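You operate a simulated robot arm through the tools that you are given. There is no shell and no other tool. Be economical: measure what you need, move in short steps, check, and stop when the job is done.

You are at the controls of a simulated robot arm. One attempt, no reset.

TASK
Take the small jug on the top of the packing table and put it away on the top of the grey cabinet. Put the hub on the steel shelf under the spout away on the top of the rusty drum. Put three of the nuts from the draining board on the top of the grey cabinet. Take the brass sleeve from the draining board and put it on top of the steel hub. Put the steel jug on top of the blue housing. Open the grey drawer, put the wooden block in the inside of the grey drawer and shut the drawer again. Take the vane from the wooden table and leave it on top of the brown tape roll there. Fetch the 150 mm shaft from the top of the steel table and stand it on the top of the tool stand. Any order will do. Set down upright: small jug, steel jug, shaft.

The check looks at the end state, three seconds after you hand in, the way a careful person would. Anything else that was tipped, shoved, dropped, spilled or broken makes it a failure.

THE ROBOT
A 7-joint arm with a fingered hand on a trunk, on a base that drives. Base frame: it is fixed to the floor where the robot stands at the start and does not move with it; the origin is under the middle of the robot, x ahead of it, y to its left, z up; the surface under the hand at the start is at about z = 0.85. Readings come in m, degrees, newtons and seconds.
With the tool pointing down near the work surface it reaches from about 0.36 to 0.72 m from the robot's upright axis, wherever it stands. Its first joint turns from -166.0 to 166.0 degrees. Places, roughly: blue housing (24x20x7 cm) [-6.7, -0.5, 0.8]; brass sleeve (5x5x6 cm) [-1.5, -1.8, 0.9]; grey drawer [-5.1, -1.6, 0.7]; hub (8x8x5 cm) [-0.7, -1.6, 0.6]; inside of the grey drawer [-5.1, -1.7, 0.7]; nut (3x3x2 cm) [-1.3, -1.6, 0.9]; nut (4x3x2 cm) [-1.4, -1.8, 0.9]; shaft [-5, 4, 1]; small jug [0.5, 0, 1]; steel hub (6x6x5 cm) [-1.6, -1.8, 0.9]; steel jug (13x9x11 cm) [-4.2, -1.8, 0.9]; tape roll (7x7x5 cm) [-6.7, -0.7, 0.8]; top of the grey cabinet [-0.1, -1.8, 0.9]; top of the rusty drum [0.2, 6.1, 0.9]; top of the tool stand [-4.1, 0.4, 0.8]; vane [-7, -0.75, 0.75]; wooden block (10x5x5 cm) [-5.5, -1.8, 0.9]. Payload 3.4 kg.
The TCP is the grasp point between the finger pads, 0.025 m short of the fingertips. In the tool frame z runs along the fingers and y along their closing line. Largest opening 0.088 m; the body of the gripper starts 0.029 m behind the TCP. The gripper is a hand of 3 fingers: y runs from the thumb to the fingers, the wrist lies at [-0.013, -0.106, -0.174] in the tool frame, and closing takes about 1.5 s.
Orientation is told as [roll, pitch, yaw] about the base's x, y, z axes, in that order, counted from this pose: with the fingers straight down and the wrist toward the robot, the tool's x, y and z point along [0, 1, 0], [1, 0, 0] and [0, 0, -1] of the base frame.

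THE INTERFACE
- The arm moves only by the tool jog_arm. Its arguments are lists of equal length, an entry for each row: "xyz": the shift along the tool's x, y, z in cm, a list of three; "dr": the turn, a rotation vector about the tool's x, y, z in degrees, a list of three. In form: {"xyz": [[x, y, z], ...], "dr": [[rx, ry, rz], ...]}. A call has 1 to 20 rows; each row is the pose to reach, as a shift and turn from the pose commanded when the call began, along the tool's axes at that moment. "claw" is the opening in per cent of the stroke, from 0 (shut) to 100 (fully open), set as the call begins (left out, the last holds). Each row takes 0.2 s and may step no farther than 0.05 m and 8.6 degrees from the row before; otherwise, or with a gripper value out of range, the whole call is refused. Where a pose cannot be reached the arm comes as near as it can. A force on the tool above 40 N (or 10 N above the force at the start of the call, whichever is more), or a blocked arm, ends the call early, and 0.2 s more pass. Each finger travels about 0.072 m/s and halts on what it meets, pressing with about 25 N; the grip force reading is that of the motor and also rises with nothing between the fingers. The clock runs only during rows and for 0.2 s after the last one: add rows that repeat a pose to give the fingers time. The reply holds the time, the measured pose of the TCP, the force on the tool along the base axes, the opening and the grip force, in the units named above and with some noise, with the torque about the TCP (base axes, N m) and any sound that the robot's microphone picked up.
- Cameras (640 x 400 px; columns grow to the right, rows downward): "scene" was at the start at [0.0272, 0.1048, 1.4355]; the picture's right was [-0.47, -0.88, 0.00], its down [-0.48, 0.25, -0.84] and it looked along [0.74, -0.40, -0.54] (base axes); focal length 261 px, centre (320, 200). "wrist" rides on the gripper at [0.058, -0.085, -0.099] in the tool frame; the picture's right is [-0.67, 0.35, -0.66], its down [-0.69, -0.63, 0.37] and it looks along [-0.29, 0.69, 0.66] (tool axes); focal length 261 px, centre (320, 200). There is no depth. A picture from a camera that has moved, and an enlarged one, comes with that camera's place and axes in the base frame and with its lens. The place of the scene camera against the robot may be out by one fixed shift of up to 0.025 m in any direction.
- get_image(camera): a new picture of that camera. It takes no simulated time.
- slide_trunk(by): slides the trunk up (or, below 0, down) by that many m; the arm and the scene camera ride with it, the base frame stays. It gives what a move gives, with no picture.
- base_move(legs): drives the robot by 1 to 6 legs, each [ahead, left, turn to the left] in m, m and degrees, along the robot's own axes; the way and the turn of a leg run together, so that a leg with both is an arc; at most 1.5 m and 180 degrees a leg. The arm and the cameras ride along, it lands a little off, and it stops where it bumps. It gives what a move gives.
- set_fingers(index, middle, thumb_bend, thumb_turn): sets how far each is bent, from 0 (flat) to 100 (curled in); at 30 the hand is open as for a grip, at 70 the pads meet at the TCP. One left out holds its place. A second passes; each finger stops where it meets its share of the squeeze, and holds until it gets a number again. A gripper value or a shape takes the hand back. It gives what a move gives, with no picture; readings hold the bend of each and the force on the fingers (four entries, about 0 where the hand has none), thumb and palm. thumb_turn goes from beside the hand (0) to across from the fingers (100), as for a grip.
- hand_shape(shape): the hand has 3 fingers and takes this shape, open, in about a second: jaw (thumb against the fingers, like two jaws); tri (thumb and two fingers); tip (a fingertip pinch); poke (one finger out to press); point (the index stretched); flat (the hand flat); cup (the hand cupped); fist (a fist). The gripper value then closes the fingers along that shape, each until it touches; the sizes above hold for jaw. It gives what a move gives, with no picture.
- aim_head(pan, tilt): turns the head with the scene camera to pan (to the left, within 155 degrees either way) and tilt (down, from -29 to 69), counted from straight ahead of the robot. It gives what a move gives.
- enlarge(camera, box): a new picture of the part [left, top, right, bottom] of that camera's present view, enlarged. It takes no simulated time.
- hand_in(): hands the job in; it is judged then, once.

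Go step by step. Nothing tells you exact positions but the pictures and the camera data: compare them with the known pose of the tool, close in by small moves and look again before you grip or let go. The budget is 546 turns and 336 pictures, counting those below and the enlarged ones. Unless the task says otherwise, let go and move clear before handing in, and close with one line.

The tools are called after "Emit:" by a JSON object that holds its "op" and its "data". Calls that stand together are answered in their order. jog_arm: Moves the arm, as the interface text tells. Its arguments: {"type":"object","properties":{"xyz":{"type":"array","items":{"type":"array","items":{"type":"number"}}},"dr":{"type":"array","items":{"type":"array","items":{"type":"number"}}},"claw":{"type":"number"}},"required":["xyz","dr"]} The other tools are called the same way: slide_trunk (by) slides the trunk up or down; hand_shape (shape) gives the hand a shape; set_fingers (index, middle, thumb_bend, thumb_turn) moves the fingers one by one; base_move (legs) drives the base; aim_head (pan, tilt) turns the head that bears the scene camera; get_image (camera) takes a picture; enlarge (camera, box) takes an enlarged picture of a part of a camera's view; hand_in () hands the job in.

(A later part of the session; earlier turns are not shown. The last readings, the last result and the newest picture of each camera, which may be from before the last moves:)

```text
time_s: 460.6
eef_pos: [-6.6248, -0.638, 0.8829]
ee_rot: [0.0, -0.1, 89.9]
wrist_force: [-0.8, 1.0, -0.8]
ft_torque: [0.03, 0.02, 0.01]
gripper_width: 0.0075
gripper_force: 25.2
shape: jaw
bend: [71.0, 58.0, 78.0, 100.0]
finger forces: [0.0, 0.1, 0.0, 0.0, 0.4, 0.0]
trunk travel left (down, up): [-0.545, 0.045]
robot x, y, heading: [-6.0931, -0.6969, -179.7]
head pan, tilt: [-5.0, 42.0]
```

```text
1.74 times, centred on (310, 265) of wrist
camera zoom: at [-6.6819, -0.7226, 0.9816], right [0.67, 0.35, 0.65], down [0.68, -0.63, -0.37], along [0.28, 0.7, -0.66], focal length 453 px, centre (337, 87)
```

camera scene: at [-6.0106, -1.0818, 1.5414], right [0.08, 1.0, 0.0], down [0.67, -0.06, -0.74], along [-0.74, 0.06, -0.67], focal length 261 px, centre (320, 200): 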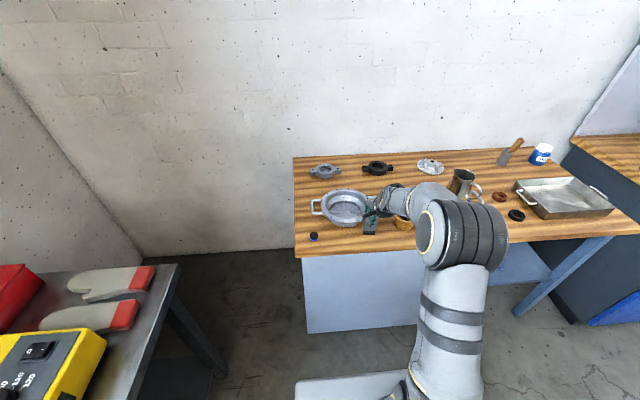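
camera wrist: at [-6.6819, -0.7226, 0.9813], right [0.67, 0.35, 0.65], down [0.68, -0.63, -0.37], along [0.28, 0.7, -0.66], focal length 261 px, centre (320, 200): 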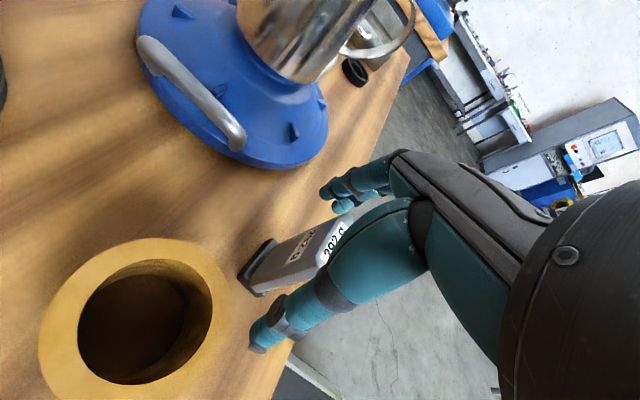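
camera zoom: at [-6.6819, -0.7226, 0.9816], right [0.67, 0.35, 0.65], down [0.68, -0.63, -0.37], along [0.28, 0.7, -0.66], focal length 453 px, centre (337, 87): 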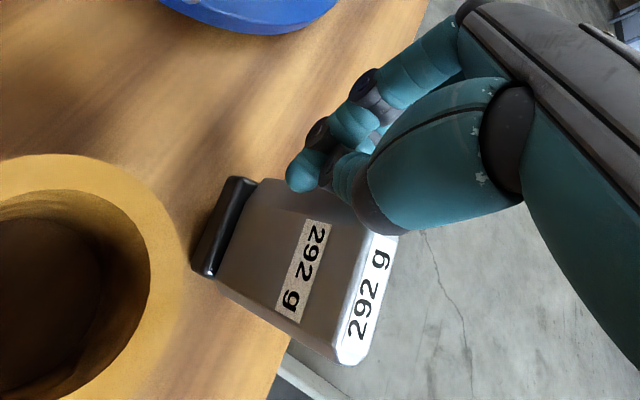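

The fingers closed past the vane and have nudged it. I look from the scene camera before moving.

Emit:
{"op": "get_image", "data": {"camera": "scene"}}

Emit:
{"op": "enlarge", "data": {"camera": "scene", "box": [310, 180, 430, 270]}}

```text
146 pictures are left
camera scene: at [-6.1075, -0.8564, 1.5414], right [0.08, 1.0, 0.0], down [0.67, -0.05, -0.74], along [-0.74, 0.06, -0.67], focal length 261 px, centre (320, 200)
```

scene: 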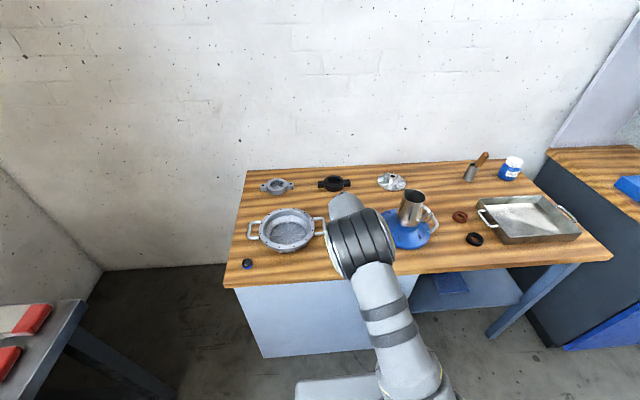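

```text
4.44 times, centred on (370, 225) of scene
camera zoom: at [-6.1075, -0.8564, 1.5414], right [0.08, 1.0, 0.0], down [0.67, -0.05, -0.74], along [-0.74, 0.06, -0.67], focal length 1161 px, centre (98, 89)
```

zoom: 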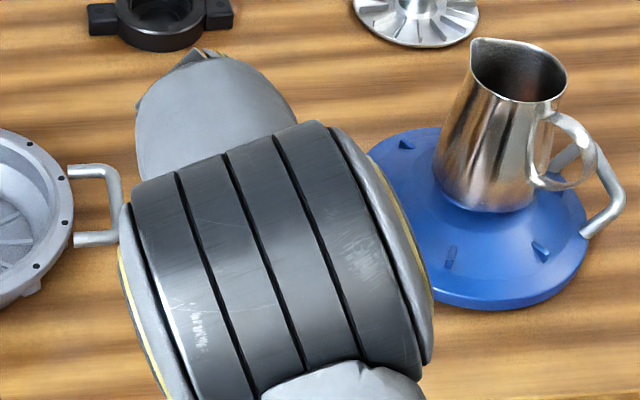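

The vane seems tilted toward me. I take a closer look before doing anything.

Emit:
{"op": "enlarge", "data": {"camera": "wrist", "box": [230, 220, 360, 340]}}

```text
3.33 times, centred on (295, 280) of wrist
camera zoom: at [-6.6819, -0.7226, 0.9816], right [0.67, 0.35, 0.65], down [0.68, -0.63, -0.37], along [0.28, 0.7, -0.66], focal length 869 px, centre (403, -67)
```

zoom: 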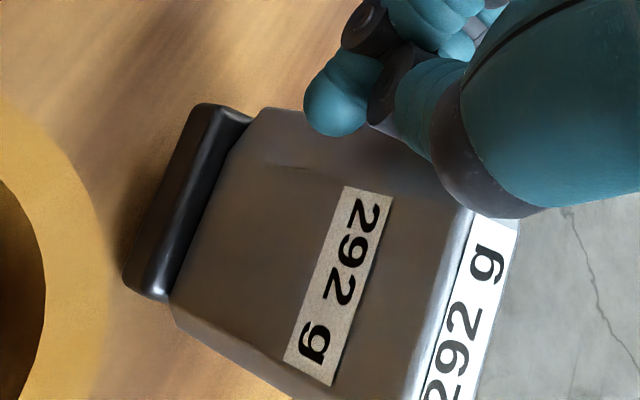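

I let a second pass (moving only the head) and look again from a slightly different head angle.

Emit:
{"op": "aim_head", "data": {"pan": 40, "tilt": 50}}

Emit:
{"op": "get_image", "data": {"camera": "scene"}}

Emit:
{"op": "get_image", "data": {"camera": "wrist"}}

```text
time_s: 461.7
eef_pos: [-6.6244, -0.6375, 0.8834]
ee_rot: [0.1, -0.1, 90.0]
wrist_force: [0.3, 0.3, 0.1]
ft_torque: [-0.02, -0.01, 0.04]
gripper_width: 0.0071
gripper_force: 25.0
shape: jaw
bend: [71.0, 58.0, 78.0, 100.0]
finger forces: [0.1, 0.0, 0.0, 0.0, 0.4, 0.1]
trunk travel left (down, up): [-0.545, 0.045]
robot x, y, heading: [-6.0962, -0.6922, -179.7]
head pan, tilt: [40.0, 50.0]
```

```text
143 pictures are left
camera scene: at [-6.0829, -0.913, 1.5302], right [-0.65, 0.76, 0.0], down [0.58, 0.5, -0.64], along [-0.49, -0.42, -0.77], focal length 261 px, centre (320, 200)
```

scene: 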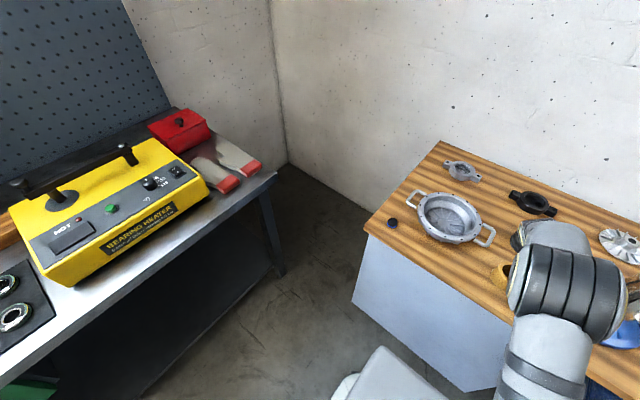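

```text
142 pictures are left
camera wrist: at [-6.682, -0.7226, 0.9816], right [0.67, 0.35, 0.65], down [0.68, -0.63, -0.37], along [0.28, 0.7, -0.66], focal length 261 px, centre (320, 200)
```

wrist: 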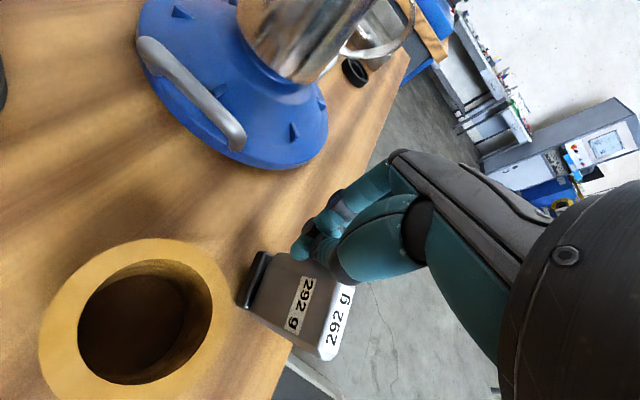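

The vane is static, leaning ~20° mostly sideways within its own plane — within its tipping limit, held by the closed fingers. I open the fingers slowly so it can rock back upright.

Emit:
{"op": "set_fingers", "data": {"index": 64, "middle": 54, "thumb_bend": 70}}

Emit:
{"op": "get_image", "data": {"camera": "wrist"}}

```text
time_s: 462.7
eef_pos: [-6.6243, -0.6383, 0.8835]
ee_rot: [0.1, -0.1, 90.1]
wrist_force: [0.4, -0.5, 0.1]
ft_torque: [0.0, -0.01, -0.03]
gripper_width: 0.0046
gripper_force: 0.0
shape: fingers
bend: [64.0, 54.0, 70.0, 100.0]
finger forces: [0.0, 0.0, 0.0, 0.0, 0.1, 0.0]
trunk travel left (down, up): [-0.545, 0.045]
robot x, y, heading: [-6.0951, -0.697, -179.5]
head pan, tilt: [40.0, 50.0]
```

```text
141 pictures are left
camera wrist: at [-6.6819, -0.7226, 0.9816], right [0.67, 0.35, 0.65], down [0.68, -0.63, -0.37], along [0.28, 0.69, -0.66], focal length 261 px, centre (320, 200)
```

wrist: 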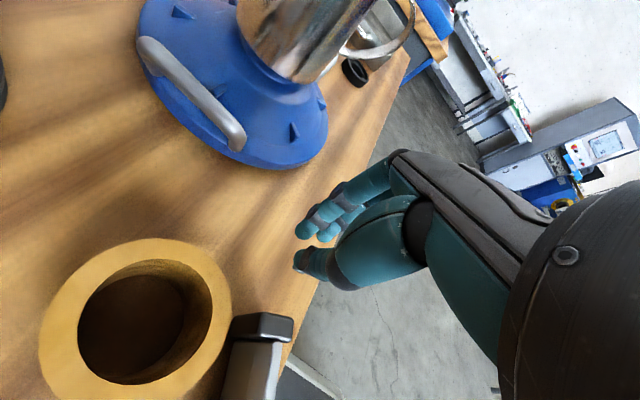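

The vane has rocked over and now lies near the front of the roll. I raise the hand gently and look where it is.

Emit:
{"op": "jog_arm", "data": {"xyz": [[0, 0, -2], [0, 0, -5], [0, 0, -9], [0, 0, -12]], "dr": [[0, 0, 0], [0, 0, 0], [0, 0, 0], [0, 0, 0]]}}

Emit:
{"op": "get_image", "data": {"camera": "wrist"}}

```text
time_s: 463.7
eef_pos: [-6.6249, -0.6398, 1.0032]
ee_rot: [0.1, -0.2, 90.1]
wrist_force: [-0.8, -0.3, 0.4]
ft_torque: [-0.01, 0.01, 0.01]
gripper_width: 0.0047
gripper_force: 0.0
shape: fingers
bend: [64.0, 54.0, 70.0, 100.0]
finger forces: [0.0, 0.1, 0.0, 0.1, 0.0, 0.1]
trunk travel left (down, up): [-0.545, 0.045]
robot x, y, heading: [-6.0921, -0.6935, -179.9]
head pan, tilt: [40.0, 50.0]
```

```text
140 pictures are left
camera wrist: at [-6.683, -0.7231, 1.1013], right [0.67, 0.35, 0.65], down [0.68, -0.63, -0.37], along [0.28, 0.69, -0.66], focal length 261 px, centre (320, 200)
```

wrist: 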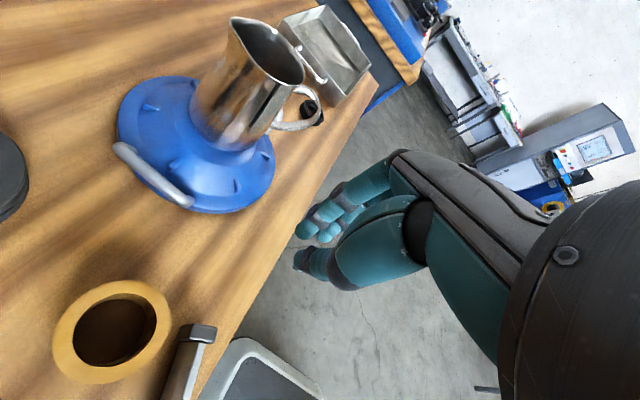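

I retract the arm a bit and view the vane with the scene camera.

Emit:
{"op": "jog_arm", "data": {"xyz": [[0, 3, -3], [0, 7, -6], [0, 11, -8], [0, 15, -8], [0, 19, -8]], "dr": [[0, 0, 0], [0, 0, 0], [0, 0, 0], [0, 0, 0], [0, 0, 0]]}}

Emit:
{"op": "aim_head", "data": {"pan": 5, "tilt": 50}}

Emit:
{"op": "get_image", "data": {"camera": "scene"}}

```text
time_s: 464.9
eef_pos: [-6.6223, -0.446, 1.0857]
ee_rot: [0.1, 0.0, 90.0]
wrist_force: [0.4, -0.4, 0.3]
ft_torque: [-0.02, -0.01, 0.03]
gripper_width: 0.0049
gripper_force: 0.0
shape: fingers
bend: [64.0, 54.0, 70.0, 100.0]
finger forces: [0.0, 0.0, 0.0, 0.0, 0.0, 0.0]
trunk travel left (down, up): [-0.545, 0.045]
robot x, y, heading: [-6.0932, -0.6966, -179.4]
head pan, tilt: [40.0, 50.0]
```

```text
time_s: 465.9
eef_pos: [-6.6228, -0.4467, 1.0859]
ee_rot: [0.2, -0.1, 89.9]
wrist_force: [1.2, 0.5, 0.4]
ft_torque: [-0.02, 0.02, 0.02]
gripper_width: 0.0048
gripper_force: 0.0
shape: fingers
bend: [64.0, 54.0, 70.0, 100.0]
finger forces: [0.1, 0.0, 0.0, 0.0, 0.0, 0.0]
trunk travel left (down, up): [-0.545, 0.045]
robot x, y, heading: [-6.0914, -0.6925, -179.8]
head pan, tilt: [5.0, 50.0]
```

```text
139 pictures are left
camera scene: at [-6.1008, -0.8704, 1.5302], right [-0.1, 1.0, 0.0], down [0.76, 0.07, -0.64], along [-0.64, -0.06, -0.77], focal length 261 px, centre (320, 200)
```

scene: 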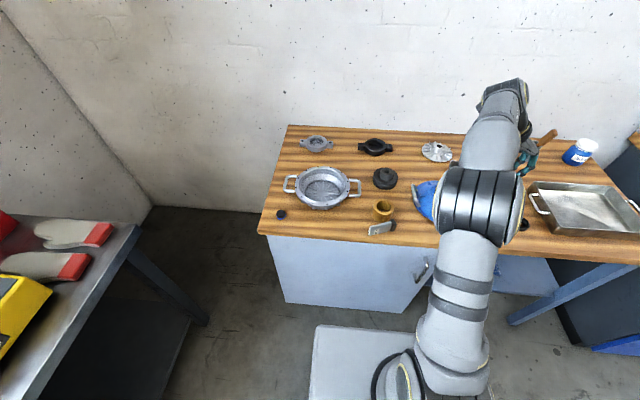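

Emit:
{"op": "enlarge", "data": {"camera": "scene", "box": [330, 185, 430, 255]}}

```text
5.71 times, centred on (380, 220) of scene
camera zoom: at [-6.1008, -0.8704, 1.5302], right [-0.1, 1.0, 0.0], down [0.76, 0.07, -0.64], along [-0.64, -0.06, -0.77], focal length 1492 px, centre (-23, 86)
```

zoom: 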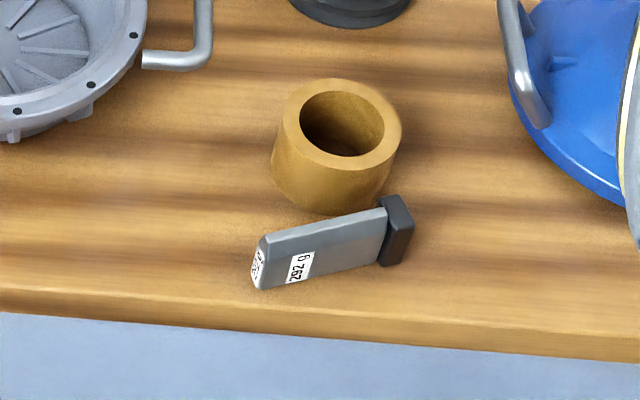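

The vane now lies on its long edge in front of the roll – actually handy: I can pick it across its thickness in the normal pose and set it across the roll. I turn the hand to match its direction (yaw ≈ 200°).

Emit:
{"op": "jog_arm", "data": {"xyz": [[0, 0, 0], [0, 0, 0], [0, 0, 0], [0, 0, 0], [0, 0, 0], [0, 0, 0], [0, 0, 0], [0, 0, 0], [0, 0, 0], [0, 0, 0], [0, 0, 0], [0, 0, 0], [0, 0, 0], [0, 0, 0]], "dr": [[0, 0, -8], [0, 0, -16], [0, 0, -24], [0, 0, -32], [0, 0, -40], [0, 0, -48], [0, 0, -56], [0, 0, -64], [0, 0, -72], [0, 0, -80], [0, 0, -88], [0, 0, -96], [0, 0, -104], [0, 0, -110]]}}

Emit:
{"op": "base_move", "data": {"legs": [[0, 0.25, 0]]}}

Emit:
{"op": "get_image", "data": {"camera": "wrist"}}

```text
time_s: 468.9
eef_pos: [-6.6218, -0.4461, 1.0821]
ee_rot: [0.0, -0.1, -160.0]
wrist_force: [-0.8, -0.4, 0.1]
ft_torque: [0.04, -0.02, 0.01]
gripper_width: 0.0049
gripper_force: 0.0
shape: fingers
bend: [64.0, 54.0, 70.0, 100.0]
finger forces: [0.0, 0.0, 0.0, 0.0, 0.0, 0.1]
trunk travel left (down, up): [-0.545, 0.045]
robot x, y, heading: [-6.0954, -0.6957, -179.4]
head pan, tilt: [5.0, 50.0]
```

```text
time_s: 470.7
eef_pos: [-6.6215, -0.7008, 1.0822]
ee_rot: [0.0, -0.2, -159.9]
wrist_force: [-0.3, 0.3, 0.4]
ft_torque: [0.0, 0.0, 0.01]
gripper_width: 0.0049
gripper_force: 0.1
shape: fingers
bend: [64.0, 54.0, 70.0, 100.0]
finger forces: [0.1, 0.1, 0.0, 0.0, 0.0, 0.0]
trunk travel left (down, up): [-0.545, 0.045]
robot x, y, heading: [-6.0896, -0.9458, -179.2]
head pan, tilt: [5.0, 50.0]
```

```text
137 pictures are left
camera wrist: at [-6.5221, -0.7257, 1.1805], right [-0.56, 0.51, 0.66], down [0.35, 0.86, -0.37], along [-0.75, 0.03, -0.66], focal length 261 px, centre (320, 200)
```

wrist: 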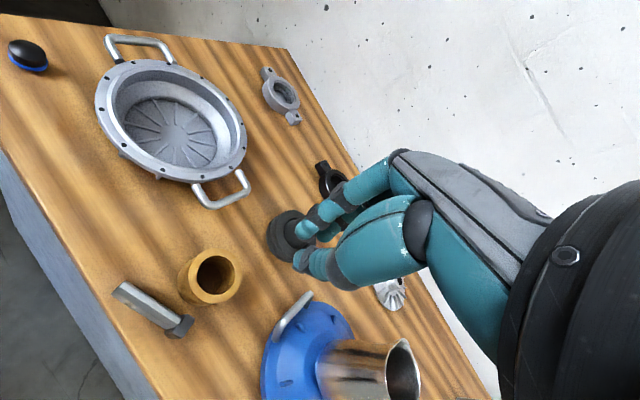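

Emit:
{"op": "enlarge", "data": {"camera": "wrist", "box": [90, 230, 250, 360]}}

```text
3.08 times, centred on (170, 295) of wrist
camera zoom: at [-6.5221, -0.7257, 1.1805], right [-0.56, 0.51, 0.66], down [0.35, 0.86, -0.37], along [-0.75, 0.03, -0.66], focal length 802 px, centre (782, -92)
```

zoom: 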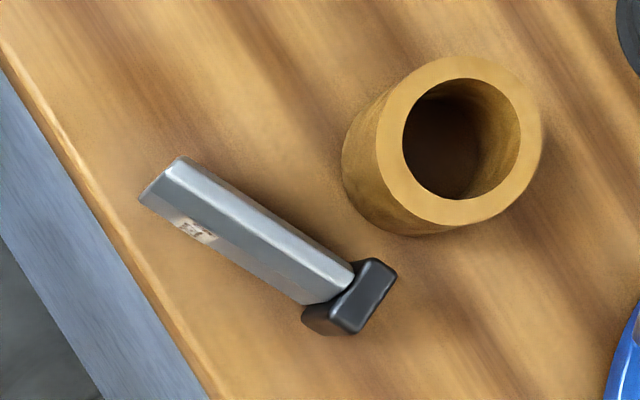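

Clear measurement: the vane runs from (-6.580,-0.743) to (-6.604,-0.67), top edge z≈0.84. I preset a narrow 3.3 cm opening and go above its southern half, away from the roll.

Emit:
{"op": "set_fingers", "data": {"index": 54, "middle": 54, "thumb_bend": 54, "thumb_turn": 100}}

Emit:
{"op": "jog_arm", "data": {"xyz": [[2, -1.3, 3], [4.2, -2.6, 6], [4.2, -2.6, 10], [4.2, -2.6, 14], [4.2, -2.6, 18], [4.2, -2.6, 18]], "dr": [[0, 0, 0], [0, 0, 0], [0, 0, 0], [0, 0, 0], [0, 0, 0], [0, 0, 0]]}}

Emit:
{"op": "get_image", "data": {"camera": "wrist"}}

Emit:
{"op": "enlarge", "data": {"camera": "scene", "box": [330, 165, 430, 255]}}

```text
time_s: 471.7
eef_pos: [-6.6214, -0.6995, 1.0824]
ee_rot: [0.0, -0.1, -160.0]
wrist_force: [-0.9, 0.5, 0.5]
ft_torque: [-0.01, 0.01, -0.03]
gripper_width: 0.0318
gripper_force: 0.2
shape: fingers
bend: [54.0, 54.0, 54.0, 100.0]
finger forces: [0.0, 0.0, 0.0, 0.0, 0.0, 0.0]
trunk travel left (down, up): [-0.545, 0.045]
robot x, y, heading: [-6.0908, -0.9434, -179.4]
head pan, tilt: [5.0, 50.0]
```

```text
time_s: 473.1
eef_pos: [-6.584, -0.7322, 0.9007]
ee_rot: [-0.1, -0.1, -159.8]
wrist_force: [0.3, -0.5, 1.1]
ft_torque: [0.0, 0.0, 0.01]
gripper_width: 0.0324
gripper_force: 0.0
shape: fingers
bend: [54.0, 54.0, 54.0, 100.0]
finger forces: [0.0, 0.0, 0.0, 0.0, 0.0, 0.0]
trunk travel left (down, up): [-0.545, 0.045]
robot x, y, heading: [-6.0913, -0.9485, -179.2]
head pan, tilt: [5.0, 50.0]
```

```text
135 pictures are left
camera wrist: at [-6.4845, -0.7577, 0.9977], right [-0.56, 0.51, 0.66], down [0.35, 0.86, -0.37], along [-0.75, 0.03, -0.66], focal length 261 px, centre (320, 200)
```

wrist: 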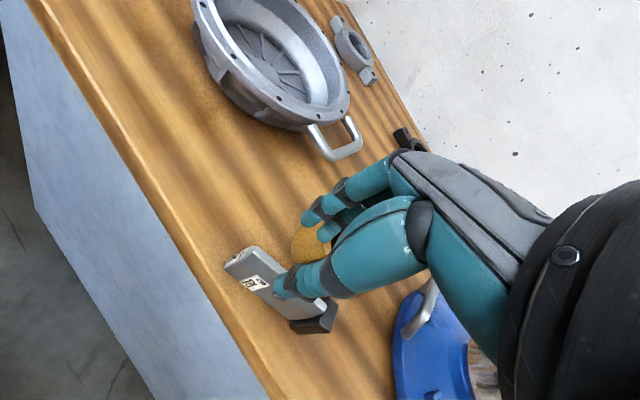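

```text
4.44 times, centred on (380, 210) of scene
camera zoom: at [-6.0983, -1.1215, 1.5302], right [-0.1, 1.0, 0.0], down [0.76, 0.07, -0.64], along [-0.64, -0.06, -0.77], focal length 1161 px, centre (53, 156)
```

zoom: 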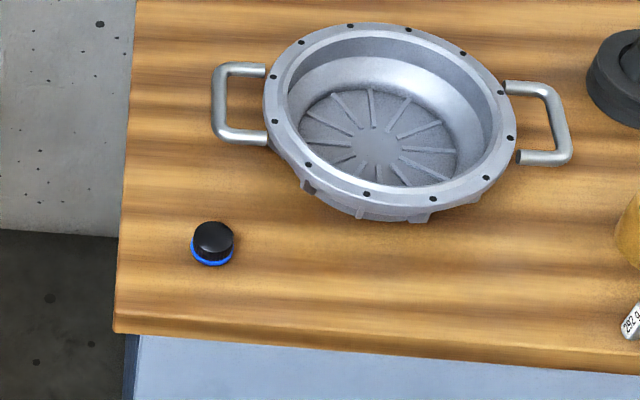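

The narrow-opened hand is right above the vane. I adjust 4 mm and lower astride it.

Emit:
{"op": "jog_arm", "data": {"xyz": [[0, -0.2, 1], [0, -0.4, 2.5], [0, -0.4, 4], [0, -0.4, 5], [0, -0.4, 5.8], [0, -0.4, 5.8]], "dr": [[0, 0, -2], [0, 0, -4], [0, 0, -4], [0, 0, -4], [0, 0, -4], [0, 0, -4]]}}

Emit:
{"op": "enlarge", "data": {"camera": "wrist", "box": [190, 160, 410, 360]}}

```text
time_s: 474.5
eef_pos: [-6.5811, -0.7288, 0.8445]
ee_rot: [-0.1, -0.2, -155.8]
wrist_force: [-0.1, 0.3, -0.5]
ft_torque: [0.04, -0.04, 0.01]
gripper_width: 0.0321
gripper_force: 0.0
shape: fingers
bend: [54.0, 54.0, 54.0, 100.0]
finger forces: [0.0, 0.0, 0.1, 0.0, 0.0, 0.1]
trunk travel left (down, up): [-0.545, 0.045]
robot x, y, heading: [-6.0918, -0.9499, -179.5]
head pan, tilt: [5.0, 50.0]
```

```text
2.00 times, centred on (300, 260) of wrist
camera zoom: at [-6.4797, -0.7467, 0.9427], right [-0.59, 0.47, 0.66], down [0.29, 0.88, -0.37], along [-0.75, -0.02, -0.66], focal length 521 px, centre (360, 80)
```

zoom: 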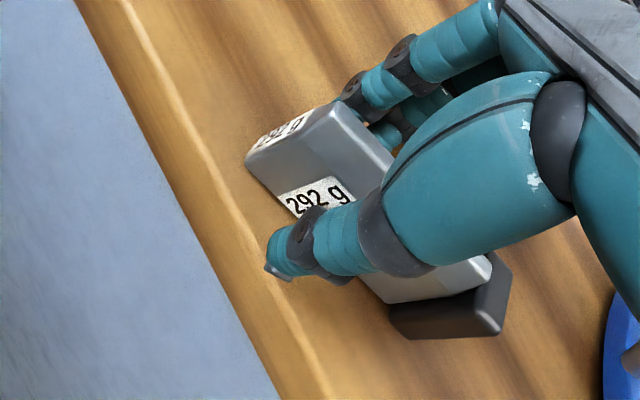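

The thumb is in front and fingers behind the vane. I close.

Emit:
{"op": "jog_arm", "data": {"xyz": [[0, 0, 0], [0, 0, 0], [0, 0, 0], [0, 0, 0], [0, 0, 0], [0, 0, 0]], "dr": [[0, 0, 0], [0, 0, 0], [0, 0, 0], [0, 0, 0], [0, 0, 0], [0, 0, 0]], "claw": 0}}

Emit:
{"op": "jog_arm", "data": {"xyz": [[0, 0, -1], [0, 0, -2], [0, 0, -2]], "dr": [[0, 0, 0], [0, 0, 0], [0, 0, 0]]}}

Emit:
{"op": "get_image", "data": {"camera": "wrist"}}

```text
time_s: 475.9
eef_pos: [-6.5814, -0.7293, 0.8461]
ee_rot: [-0.1, -0.1, -155.9]
wrist_force: [2.1, -0.5, 0.4]
ft_torque: [0.05, -0.05, -0.05]
gripper_width: 0.0001
gripper_force: 25.1
shape: jaw
bend: [68.0, 63.0, 63.0, 100.0]
finger forces: [18.2, 7.7, 0.0, 0.0, 26.4, 0.1]
trunk travel left (down, up): [-0.545, 0.045]
robot x, y, heading: [-6.0932, -0.9447, -179.6]
head pan, tilt: [5.0, 50.0]
```

```text
time_s: 476.7
eef_pos: [-6.5809, -0.7286, 0.8637]
ee_rot: [-0.1, 0.0, -155.9]
wrist_force: [-0.7, 0.9, -4.3]
ft_torque: [-0.13, -0.09, -0.03]
gripper_width: 0.0
gripper_force: 24.7
shape: jaw
bend: [70.0, 62.0, 62.0, 100.0]
finger forces: [17.4, 10.2, 0.0, 0.0, 27.5, 0.0]
trunk travel left (down, up): [-0.545, 0.045]
robot x, y, heading: [-6.0924, -0.9447, -179.7]
head pan, tilt: [5.0, 50.0]
```

```text
132 pictures are left
camera wrist: at [-6.4796, -0.7471, 0.9622], right [-0.59, 0.47, 0.66], down [0.29, 0.88, -0.37], along [-0.75, -0.02, -0.66], focal length 261 px, centre (320, 200)
```

wrist: 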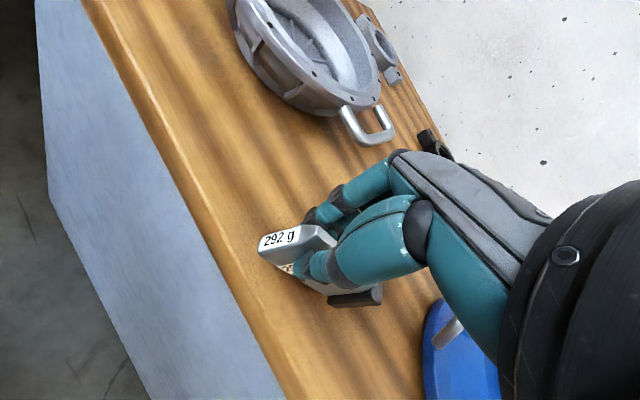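

It's lifted, with the shoe end drooping a little. I raise further and look.

Emit:
{"op": "jog_arm", "data": {"xyz": [[0, 0, -3], [0, 0, -6], [0, 0, -9], [0, 0, -9]], "dr": [[0, 0, 0], [0, 0, 0], [0, 0, 0], [0, 0, 0]]}}

Emit:
{"op": "enlarge", "data": {"camera": "wrist", "box": [190, 160, 410, 360]}}

Emit:
{"op": "get_image", "data": {"camera": "scene"}}

```text
time_s: 477.7
eef_pos: [-6.5812, -0.7289, 0.9518]
ee_rot: [-0.1, 0.0, -155.9]
wrist_force: [-0.5, -0.6, -3.6]
ft_torque: [-0.1, -0.14, 0.01]
gripper_width: 0.0
gripper_force: 25.0
shape: jaw
bend: [70.0, 62.0, 62.0, 100.0]
finger forces: [16.6, 11.4, 0.0, 0.1, 27.7, 0.0]
trunk travel left (down, up): [-0.545, 0.045]
robot x, y, heading: [-6.0949, -0.9454, -179.3]
head pan, tilt: [5.0, 50.0]
```

```text
2.00 times, centred on (300, 260) of wrist
camera zoom: at [-6.4808, -0.747, 1.0489], right [-0.59, 0.47, 0.66], down [0.29, 0.88, -0.37], along [-0.75, -0.02, -0.66], focal length 521 px, centre (360, 80)
```

zoom: 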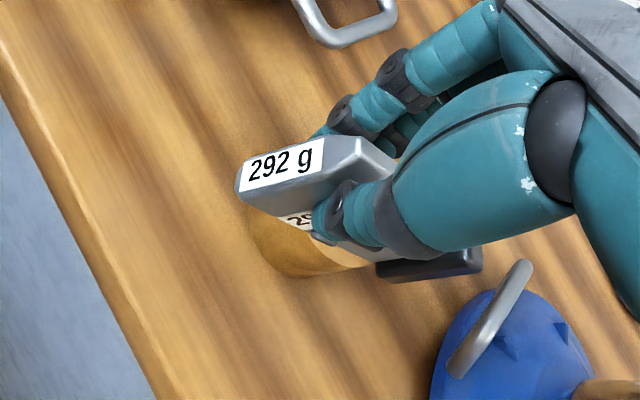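

```text
130 pictures are left
camera scene: at [-6.0986, -1.1214, 1.5302], right [-0.1, 1.0, 0.0], down [0.76, 0.07, -0.64], along [-0.64, -0.06, -0.77], focal length 261 px, centre (320, 200)
```

scene: 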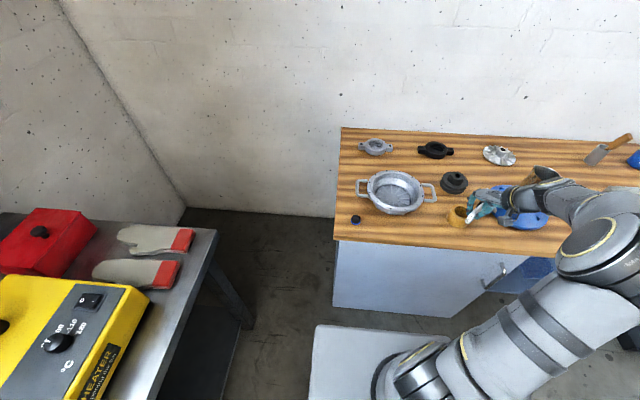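

I zoom in to judge the tilt.

Emit:
{"op": "enlarge", "data": {"camera": "scene", "box": [430, 170, 530, 240]}}

```text
5.71 times, centred on (480, 205) of scene
camera zoom: at [-6.0986, -1.1214, 1.5302], right [-0.1, 1.0, 0.0], down [0.76, 0.07, -0.64], along [-0.64, -0.06, -0.77], focal length 1492 px, centre (-594, 171)
```

zoom: 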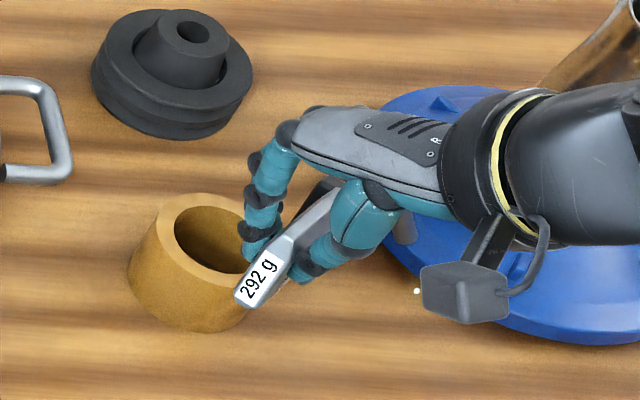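

The vane is level in the hand, just turned about the vertical by ~30°; its centre is nearly under the hand. I move it over the roll centre (-6.6615,-0.702).

Emit:
{"op": "jog_arm", "data": {"xyz": [[-2.5, 2.8, 0], [-5.2, 5.6, 0], [-5.2, 5.6, 0]], "dr": [[0, 0, 0], [0, 0, 0], [0, 0, 0]]}}

Emit:
{"op": "get_image", "data": {"camera": "wrist"}}

Emit:
{"op": "enlarge", "data": {"camera": "scene", "box": [430, 170, 530, 240]}}

```text
time_s: 478.5
eef_pos: [-6.6535, -0.7054, 0.9525]
ee_rot: [-0.1, -0.2, -155.9]
wrist_force: [0.7, -0.4, -3.4]
ft_torque: [-0.11, -0.07, -0.02]
gripper_width: 0.0
gripper_force: 25.2
shape: jaw
bend: [70.0, 61.0, 62.0, 100.0]
finger forces: [15.7, 12.3, 0.1, 0.0, 27.9, 0.0]
trunk travel left (down, up): [-0.545, 0.045]
robot x, y, heading: [-6.0894, -0.9447, -179.4]
head pan, tilt: [5.0, 50.0]
```

```text
128 pictures are left
camera wrist: at [-6.5533, -0.7243, 1.0502], right [-0.59, 0.47, 0.66], down [0.29, 0.88, -0.37], along [-0.75, -0.02, -0.66], focal length 261 px, centre (320, 200)
```

wrist: 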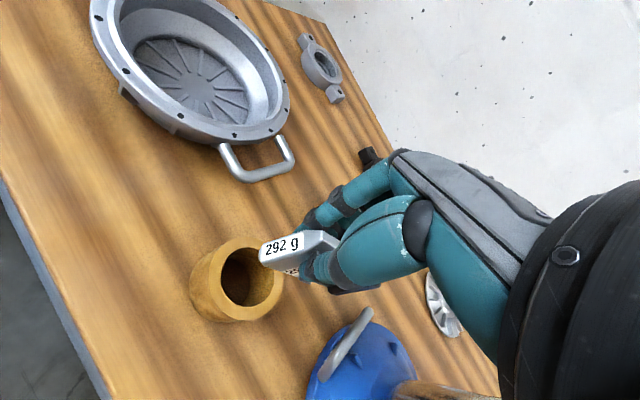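

```text
5.71 times, centred on (480, 205) of scene
camera zoom: at [-6.0986, -1.1214, 1.5302], right [-0.1, 1.0, 0.0], down [0.76, 0.07, -0.64], along [-0.64, -0.06, -0.77], focal length 1492 px, centre (-594, 171)
```

zoom: 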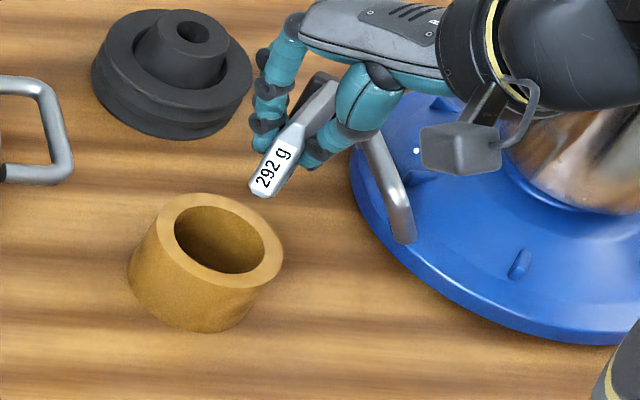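

The vane sits a bit further to the north-west than I thought. I shift 2.5 cm along the hand's x and check again.

Emit:
{"op": "jog_arm", "data": {"xyz": [[1.3, -0.2, 0], [2.5, -0.3, 0], [2.5, -0.3, 1.5], [2.5, -0.3, 3], [2.5, -0.3, 3]], "dr": [[0, 0, 0], [0, 0, 0], [0, 0, 0], [0, 0, 0], [0, 0, 0]]}}

Emit:
{"op": "get_image", "data": {"camera": "wrist"}}

Emit:
{"op": "enlarge", "data": {"camera": "scene", "box": [430, 170, 530, 240]}}

```text
time_s: 479.7
eef_pos: [-6.6404, -0.7269, 0.9236]
ee_rot: [0.0, 0.0, -155.8]
wrist_force: [-0.4, 0.8, -3.3]
ft_torque: [-0.06, -0.1, 0.03]
gripper_width: 0.0001
gripper_force: 24.9
shape: jaw
bend: [70.0, 61.0, 62.0, 100.0]
finger forces: [15.7, 12.4, 0.0, 0.1, 27.8, 0.0]
trunk travel left (down, up): [-0.545, 0.045]
robot x, y, heading: [-6.0885, -0.9448, -179.6]
head pan, tilt: [5.0, 50.0]
```

```text
126 pictures are left
camera wrist: at [-6.5392, -0.7449, 1.0223], right [-0.59, 0.47, 0.66], down [0.29, 0.88, -0.37], along [-0.75, -0.02, -0.66], focal length 261 px, centre (320, 200)
```

wrist: 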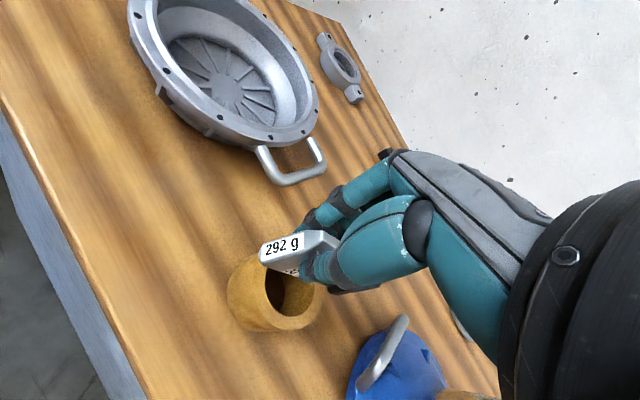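

```text
5.71 times, centred on (480, 205) of scene
camera zoom: at [-6.0987, -1.1214, 1.5302], right [-0.1, 1.0, 0.0], down [0.76, 0.07, -0.64], along [-0.64, -0.06, -0.77], focal length 1492 px, centre (-594, 171)
```

zoom: 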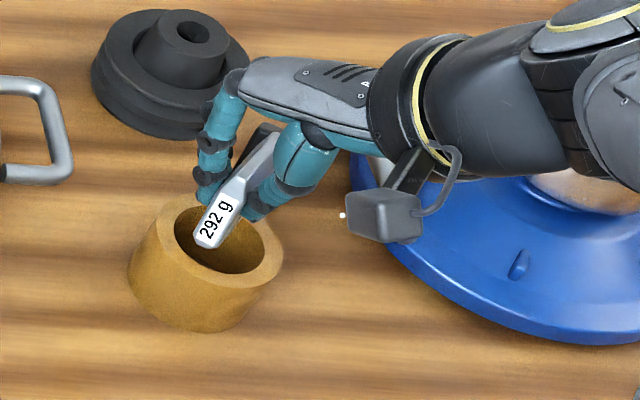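

Nearly centred over the roll. A small shift, then I lower to contact.

Emit:
{"op": "jog_arm", "data": {"xyz": [[-0.5, 0.2, 0.5], [-0.5, 0.2, 1.2], [-0.5, 0.2, 1.8], [-0.5, 0.2, 1.8]], "dr": [[0, 0, 0], [0, 0, 0], [0, 0, 0], [0, 0, 0]]}}

Emit:
{"op": "enlarge", "data": {"camera": "scene", "box": [440, 180, 500, 230]}}

Emit:
{"op": "enlarge", "data": {"camera": "wrist", "box": [200, 200, 400, 360]}}

```text
time_s: 480.7
eef_pos: [-6.6441, -0.7219, 0.9051]
ee_rot: [-0.1, -0.1, -155.9]
wrist_force: [0.2, 0.8, -3.1]
ft_torque: [-0.09, -0.1, -0.03]
gripper_width: 0.0
gripper_force: 24.7
shape: jaw
bend: [70.0, 61.0, 62.0, 100.0]
finger forces: [15.7, 12.5, 0.0, 0.0, 27.8, 0.1]
trunk travel left (down, up): [-0.545, 0.045]
robot x, y, heading: [-6.0911, -0.9448, -179.3]
head pan, tilt: [5.0, 50.0]
```

```text
8.00 times, centred on (470, 205) of scene
camera zoom: at [-6.0987, -1.1214, 1.5302], right [-0.1, 1.0, 0.0], down [0.76, 0.07, -0.64], along [-0.64, -0.06, -0.77], focal length 2089 px, centre (-880, 160)
```

zoom: 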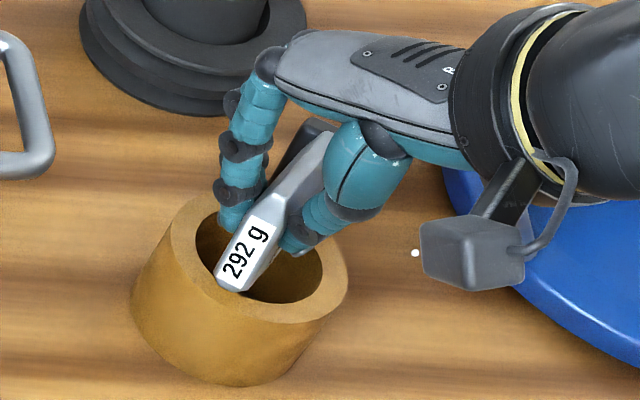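

```text
2.50 times, centred on (300, 280) of wrist
camera zoom: at [-6.5422, -0.7402, 1.0036], right [-0.59, 0.47, 0.66], down [0.29, 0.88, -0.37], along [-0.75, -0.02, -0.66], focal length 652 px, centre (370, 0)
```

zoom: 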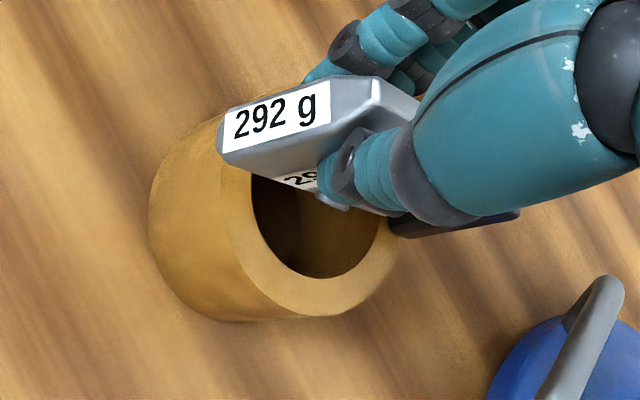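

Comparing ends, the vane's centre is ~1.4 cm too far from me. I shift it back toward me and lower to contact.

Emit:
{"op": "jog_arm", "data": {"xyz": [[0.2, -0.7, 0], [0.3, -1.4, 0], [0.3, -1.4, 0.4], [0.3, -1.4, 0.8], [0.3, -1.4, 0.8]], "dr": [[0, 0, 0], [0, 0, 0], [0, 0, 0], [0, 0, 0], [0, 0, 0]]}}

Emit:
{"op": "enlarge", "data": {"camera": "scene", "box": [440, 180, 500, 230]}}

```text
time_s: 481.9
eef_pos: [-6.6286, -0.7197, 0.8997]
ee_rot: [-0.1, 0.0, -155.9]
wrist_force: [0.7, -0.9, -1.2]
ft_torque: [-0.08, -0.02, 0.02]
gripper_width: 0.0001
gripper_force: 24.9
shape: jaw
bend: [70.0, 61.0, 62.0, 100.0]
finger forces: [15.4, 12.8, 0.0, 0.1, 28.1, 0.0]
trunk travel left (down, up): [-0.545, 0.045]
robot x, y, heading: [-6.0886, -0.9418, -179.7]
head pan, tilt: [5.0, 50.0]
```

```text
8.00 times, centred on (470, 205) of scene
camera zoom: at [-6.0983, -1.1216, 1.5302], right [-0.1, 1.0, 0.0], down [0.76, 0.07, -0.64], along [-0.64, -0.06, -0.77], focal length 2089 px, centre (-880, 160)
```

zoom: 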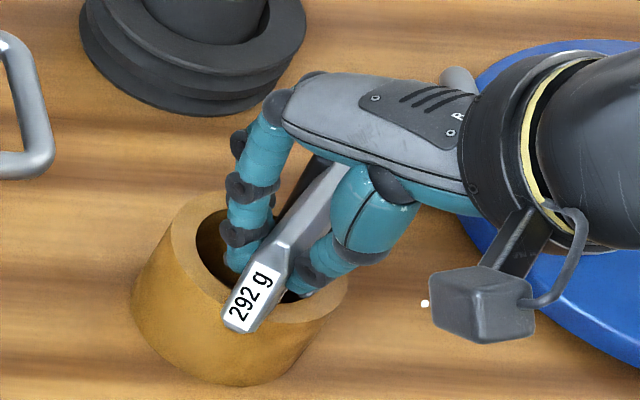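

The vane now spans the roll. I lower by millimetres until it rests.

Emit:
{"op": "jog_arm", "data": {"xyz": [[0, 0, 0.15], [0, 0, 0.3], [0, 0, 0.3]], "dr": [[0, 0, 0], [0, 0, 0], [0, 0, 0]]}}

Emit:
{"op": "jog_arm", "data": {"xyz": [[0, 0, 0.15], [0, 0, 0.3], [0, 0, 0.3]], "dr": [[0, 0, 0], [0, 0, 0], [0, 0, 0]]}}

Emit:
{"op": "enlarge", "data": {"camera": "wrist", "box": [200, 200, 400, 360]}}

```text
time_s: 482.7
eef_pos: [-6.6284, -0.7206, 0.8958]
ee_rot: [-0.1, -0.1, -156.0]
wrist_force: [0.0, -0.8, -0.4]
ft_torque: [-0.02, 0.05, -0.01]
gripper_width: 0.0
gripper_force: 24.8
shape: jaw
bend: [70.0, 61.0, 62.0, 100.0]
finger forces: [15.1, 13.5, 0.1, 0.0, 28.3, 0.0]
trunk travel left (down, up): [-0.545, 0.045]
robot x, y, heading: [-6.0918, -0.9462, -179.4]
head pan, tilt: [5.0, 50.0]
```

```text
time_s: 483.5
eef_pos: [-6.6299, -0.721, 0.8921]
ee_rot: [-0.1, -0.1, -155.9]
wrist_force: [0.6, -0.6, 0.6]
ft_torque: [0.08, 0.05, 0.01]
gripper_width: 0.0
gripper_force: 25.4
shape: jaw
bend: [70.0, 61.0, 62.0, 100.0]
finger forces: [14.8, 13.6, 0.1, 0.1, 28.5, 0.0]
trunk travel left (down, up): [-0.545, 0.045]
robot x, y, heading: [-6.0911, -0.9424, -179.6]
head pan, tilt: [5.0, 50.0]
```

```text
2.50 times, centred on (300, 280) of wrist
camera zoom: at [-6.5279, -0.7383, 0.9899], right [-0.59, 0.47, 0.66], down [0.29, 0.88, -0.37], along [-0.75, -0.02, -0.66], focal length 652 px, centre (370, 0)
```

zoom: 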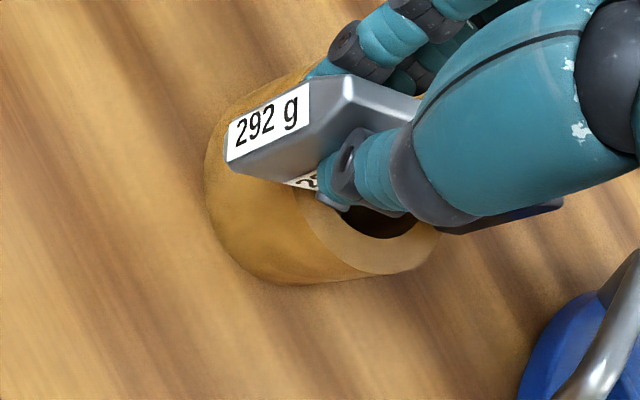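

The far end is already resting and the vane is levelling in the grip. I go a little lower.

Emit:
{"op": "jog_arm", "data": {"xyz": [[0, 0, 0.15], [0, 0, 0.3], [0, 0, 0.3]], "dr": [[0, 0, 0], [0, 0, 0], [0, 0, 0]]}}

Emit:
{"op": "jog_arm", "data": {"xyz": [[0, 0, 0.15], [0, 0, 0.3], [0, 0, 0.3]], "dr": [[0, 0, 0], [0, 0, 0], [0, 0, 0]]}}

Emit:
{"op": "enlarge", "data": {"camera": "scene", "box": [440, 180, 500, 230]}}

```text
time_s: 484.3
eef_pos: [-6.6295, -0.7196, 0.8904]
ee_rot: [-0.1, -0.1, -155.9]
wrist_force: [0.7, -1.4, 1.8]
ft_torque: [0.06, 0.07, 0.01]
gripper_width: 0.0
gripper_force: 24.8
shape: jaw
bend: [70.0, 61.0, 62.0, 100.0]
finger forces: [14.8, 13.8, 0.1, 0.0, 28.9, 0.0]
trunk travel left (down, up): [-0.545, 0.045]
robot x, y, heading: [-6.0891, -0.9461, -179.8]
head pan, tilt: [5.0, 50.0]
```

```text
time_s: 485.1
eef_pos: [-6.6286, -0.7206, 0.8877]
ee_rot: [-0.2, -0.2, -156.0]
wrist_force: [2.3, -1.7, 12.0]
ft_torque: [0.08, 0.08, -0.03]
gripper_width: 0.0005
gripper_force: 25.4
shape: jaw
bend: [70.0, 60.0, 62.0, 100.0]
finger forces: [15.1, 14.5, 0.0, 0.1, 30.6, 0.1]
trunk travel left (down, up): [-0.545, 0.045]
robot x, y, heading: [-6.0912, -0.9447, -179.6]
head pan, tilt: [5.0, 50.0]
```

```text
8.00 times, centred on (470, 205) of scene
camera zoom: at [-6.0966, -1.1224, 1.5302], right [-0.1, 1.0, 0.0], down [0.76, 0.07, -0.64], along [-0.64, -0.06, -0.77], focal length 2089 px, centre (-880, 160)
```

zoom: 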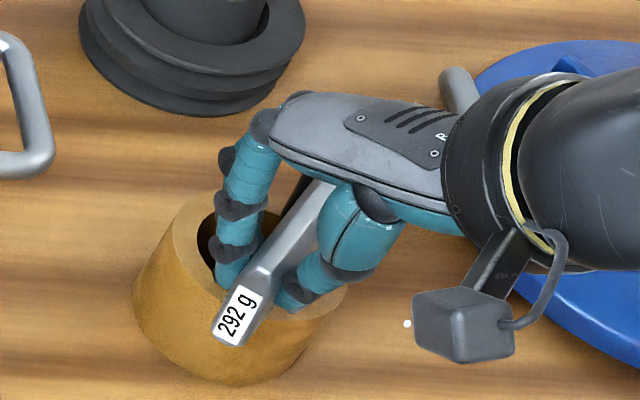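

Both sides rest (12 N). I ease up 1 mm and open narrowly with set_fingers, so the vane stays guarded.

Emit:
{"op": "jog_arm", "data": {"xyz": [[0, 0, -0.15], [0, 0, -0.2]], "dr": [[0, 0, 0], [0, 0, 0]]}}

Emit:
{"op": "set_fingers", "data": {"index": 62, "middle": 54, "thumb_bend": 56}}

Emit:
{"op": "get_image", "data": {"camera": "wrist"}}

Emit:
{"op": "enlarge", "data": {"camera": "scene", "box": [440, 180, 500, 230]}}

```text
time_s: 485.7
eef_pos: [-6.6284, -0.7199, 0.8888]
ee_rot: [-0.1, -0.1, -156.0]
wrist_force: [-1.2, -1.3, 2.9]
ft_torque: [0.02, 0.14, 0.0]
gripper_width: 0.0003
gripper_force: 25.1
shape: jaw
bend: [70.0, 60.0, 62.0, 100.0]
finger forces: [15.1, 14.4, 0.0, 0.1, 28.7, 0.0]
trunk travel left (down, up): [-0.545, 0.045]
robot x, y, heading: [-6.0886, -0.9425, -179.4]
head pan, tilt: [5.0, 50.0]
```

```text
time_s: 486.7
eef_pos: [-6.6288, -0.7191, 0.8893]
ee_rot: [-0.1, -0.1, -156.0]
wrist_force: [-0.4, -0.2, -0.3]
ft_torque: [-0.01, -0.01, 0.0]
gripper_width: 0.0224
gripper_force: 0.7
shape: fingers
bend: [62.0, 54.0, 56.0, 100.0]
finger forces: [0.5, 0.0, 0.0, 0.0, 0.0, 0.0]
trunk travel left (down, up): [-0.545, 0.045]
robot x, y, heading: [-6.091, -0.9442, -179.7]
head pan, tilt: [5.0, 50.0]
```

```text
119 pictures are left
camera wrist: at [-6.5276, -0.7378, 0.9867], right [-0.59, 0.47, 0.66], down [0.29, 0.88, -0.37], along [-0.75, -0.02, -0.66], focal length 261 px, centre (320, 200)
```

wrist: 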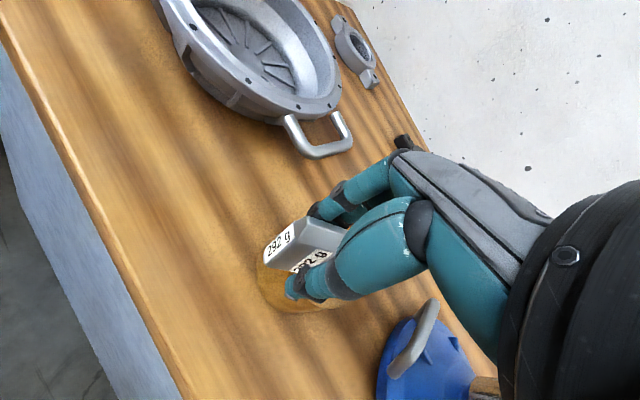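

```text
8.00 times, centred on (470, 205) of scene
camera zoom: at [-6.0983, -1.1216, 1.5302], right [-0.1, 1.0, 0.0], down [0.76, 0.07, -0.64], along [-0.64, -0.06, -0.77], focal length 2089 px, centre (-880, 160)
```

zoom: 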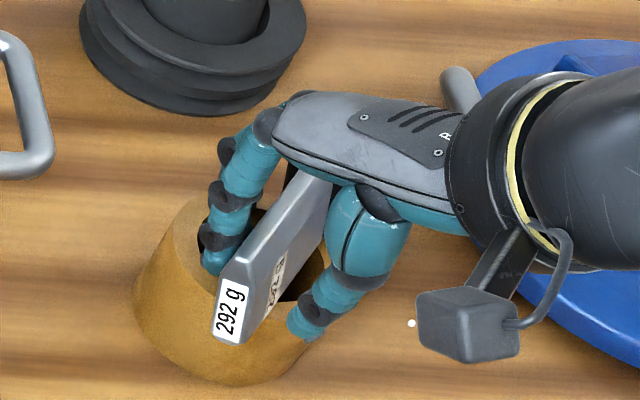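

The vane leans slightly on the index finger, since only its thin body edge is on the ring. Its wider rubber shoe made it stand well on the table, so I regrip, and shift it ~1.8 cm so the shoe also rests on the ring.

Emit:
{"op": "jog_arm", "data": {"xyz": [[0, 0, 0], [0, 0, 0], [0, 0, 0], [0, 0, 0], [0, 0, 0]], "dr": [[0, 0, 0], [0, 0, 0], [0, 0, 0], [0, 0, 0], [0, 0, 0]], "claw": 0}}

Emit:
{"op": "jog_arm", "data": {"xyz": [[0, 0, -0.5], [0, 0, -1], [0, 0, -1]], "dr": [[0, 0, 0], [0, 0, 0], [0, 0, 0]]}}

Emit:
{"op": "enlarge", "data": {"camera": "wrist", "box": [200, 180, 420, 360]}}

Emit:
{"op": "enlarge", "data": {"camera": "scene", "box": [440, 180, 500, 230]}}

```text
time_s: 487.9
eef_pos: [-6.6294, -0.7201, 0.8894]
ee_rot: [-0.1, -0.1, -155.9]
wrist_force: [0.2, -0.6, -0.3]
ft_torque: [0.01, -0.01, 0.01]
gripper_width: 0.002
gripper_force: 24.9
shape: jaw
bend: [70.0, 58.0, 64.0, 100.0]
finger forces: [16.4, 7.7, 0.0, 0.1, 23.9, 0.0]
trunk travel left (down, up): [-0.545, 0.045]
robot x, y, heading: [-6.0899, -0.9434, -179.4]
head pan, tilt: [5.0, 50.0]
```

```text
time_s: 488.7
eef_pos: [-6.6275, -0.7172, 0.8991]
ee_rot: [-0.2, -0.2, -155.9]
wrist_force: [0.0, 0.3, -3.8]
ft_torque: [-0.09, -0.09, -0.01]
gripper_width: 0.0016
gripper_force: 24.5
shape: jaw
bend: [70.0, 58.0, 64.0, 100.0]
finger forces: [16.8, 7.5, 0.1, 0.0, 23.9, 0.0]
trunk travel left (down, up): [-0.545, 0.045]
robot x, y, heading: [-6.0922, -0.9464, -179.5]
head pan, tilt: [5.0, 50.0]
```

```text
2.22 times, centred on (310, 270) of wrist
camera zoom: at [-6.5271, -0.7365, 0.9963], right [-0.59, 0.47, 0.66], down [0.29, 0.88, -0.37], along [-0.75, -0.02, -0.66], focal length 579 px, centre (342, 44)
```

zoom: 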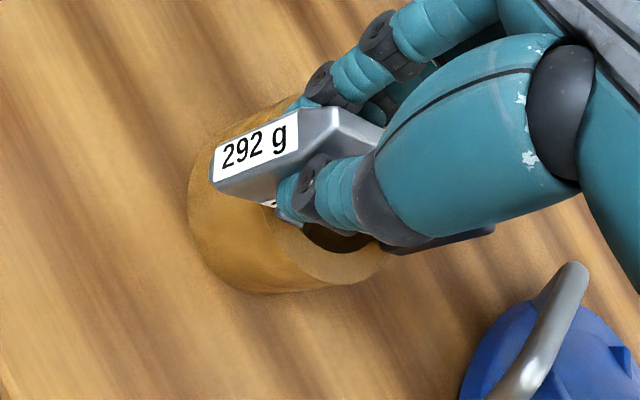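

```text
8.00 times, centred on (470, 205) of scene
camera zoom: at [-6.0987, -1.1214, 1.5302], right [-0.1, 1.0, 0.0], down [0.76, 0.07, -0.64], along [-0.64, -0.06, -0.77], focal length 2089 px, centre (-880, 160)
```

zoom: 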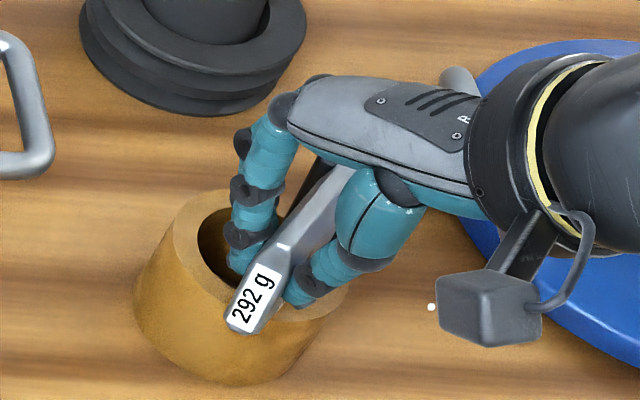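

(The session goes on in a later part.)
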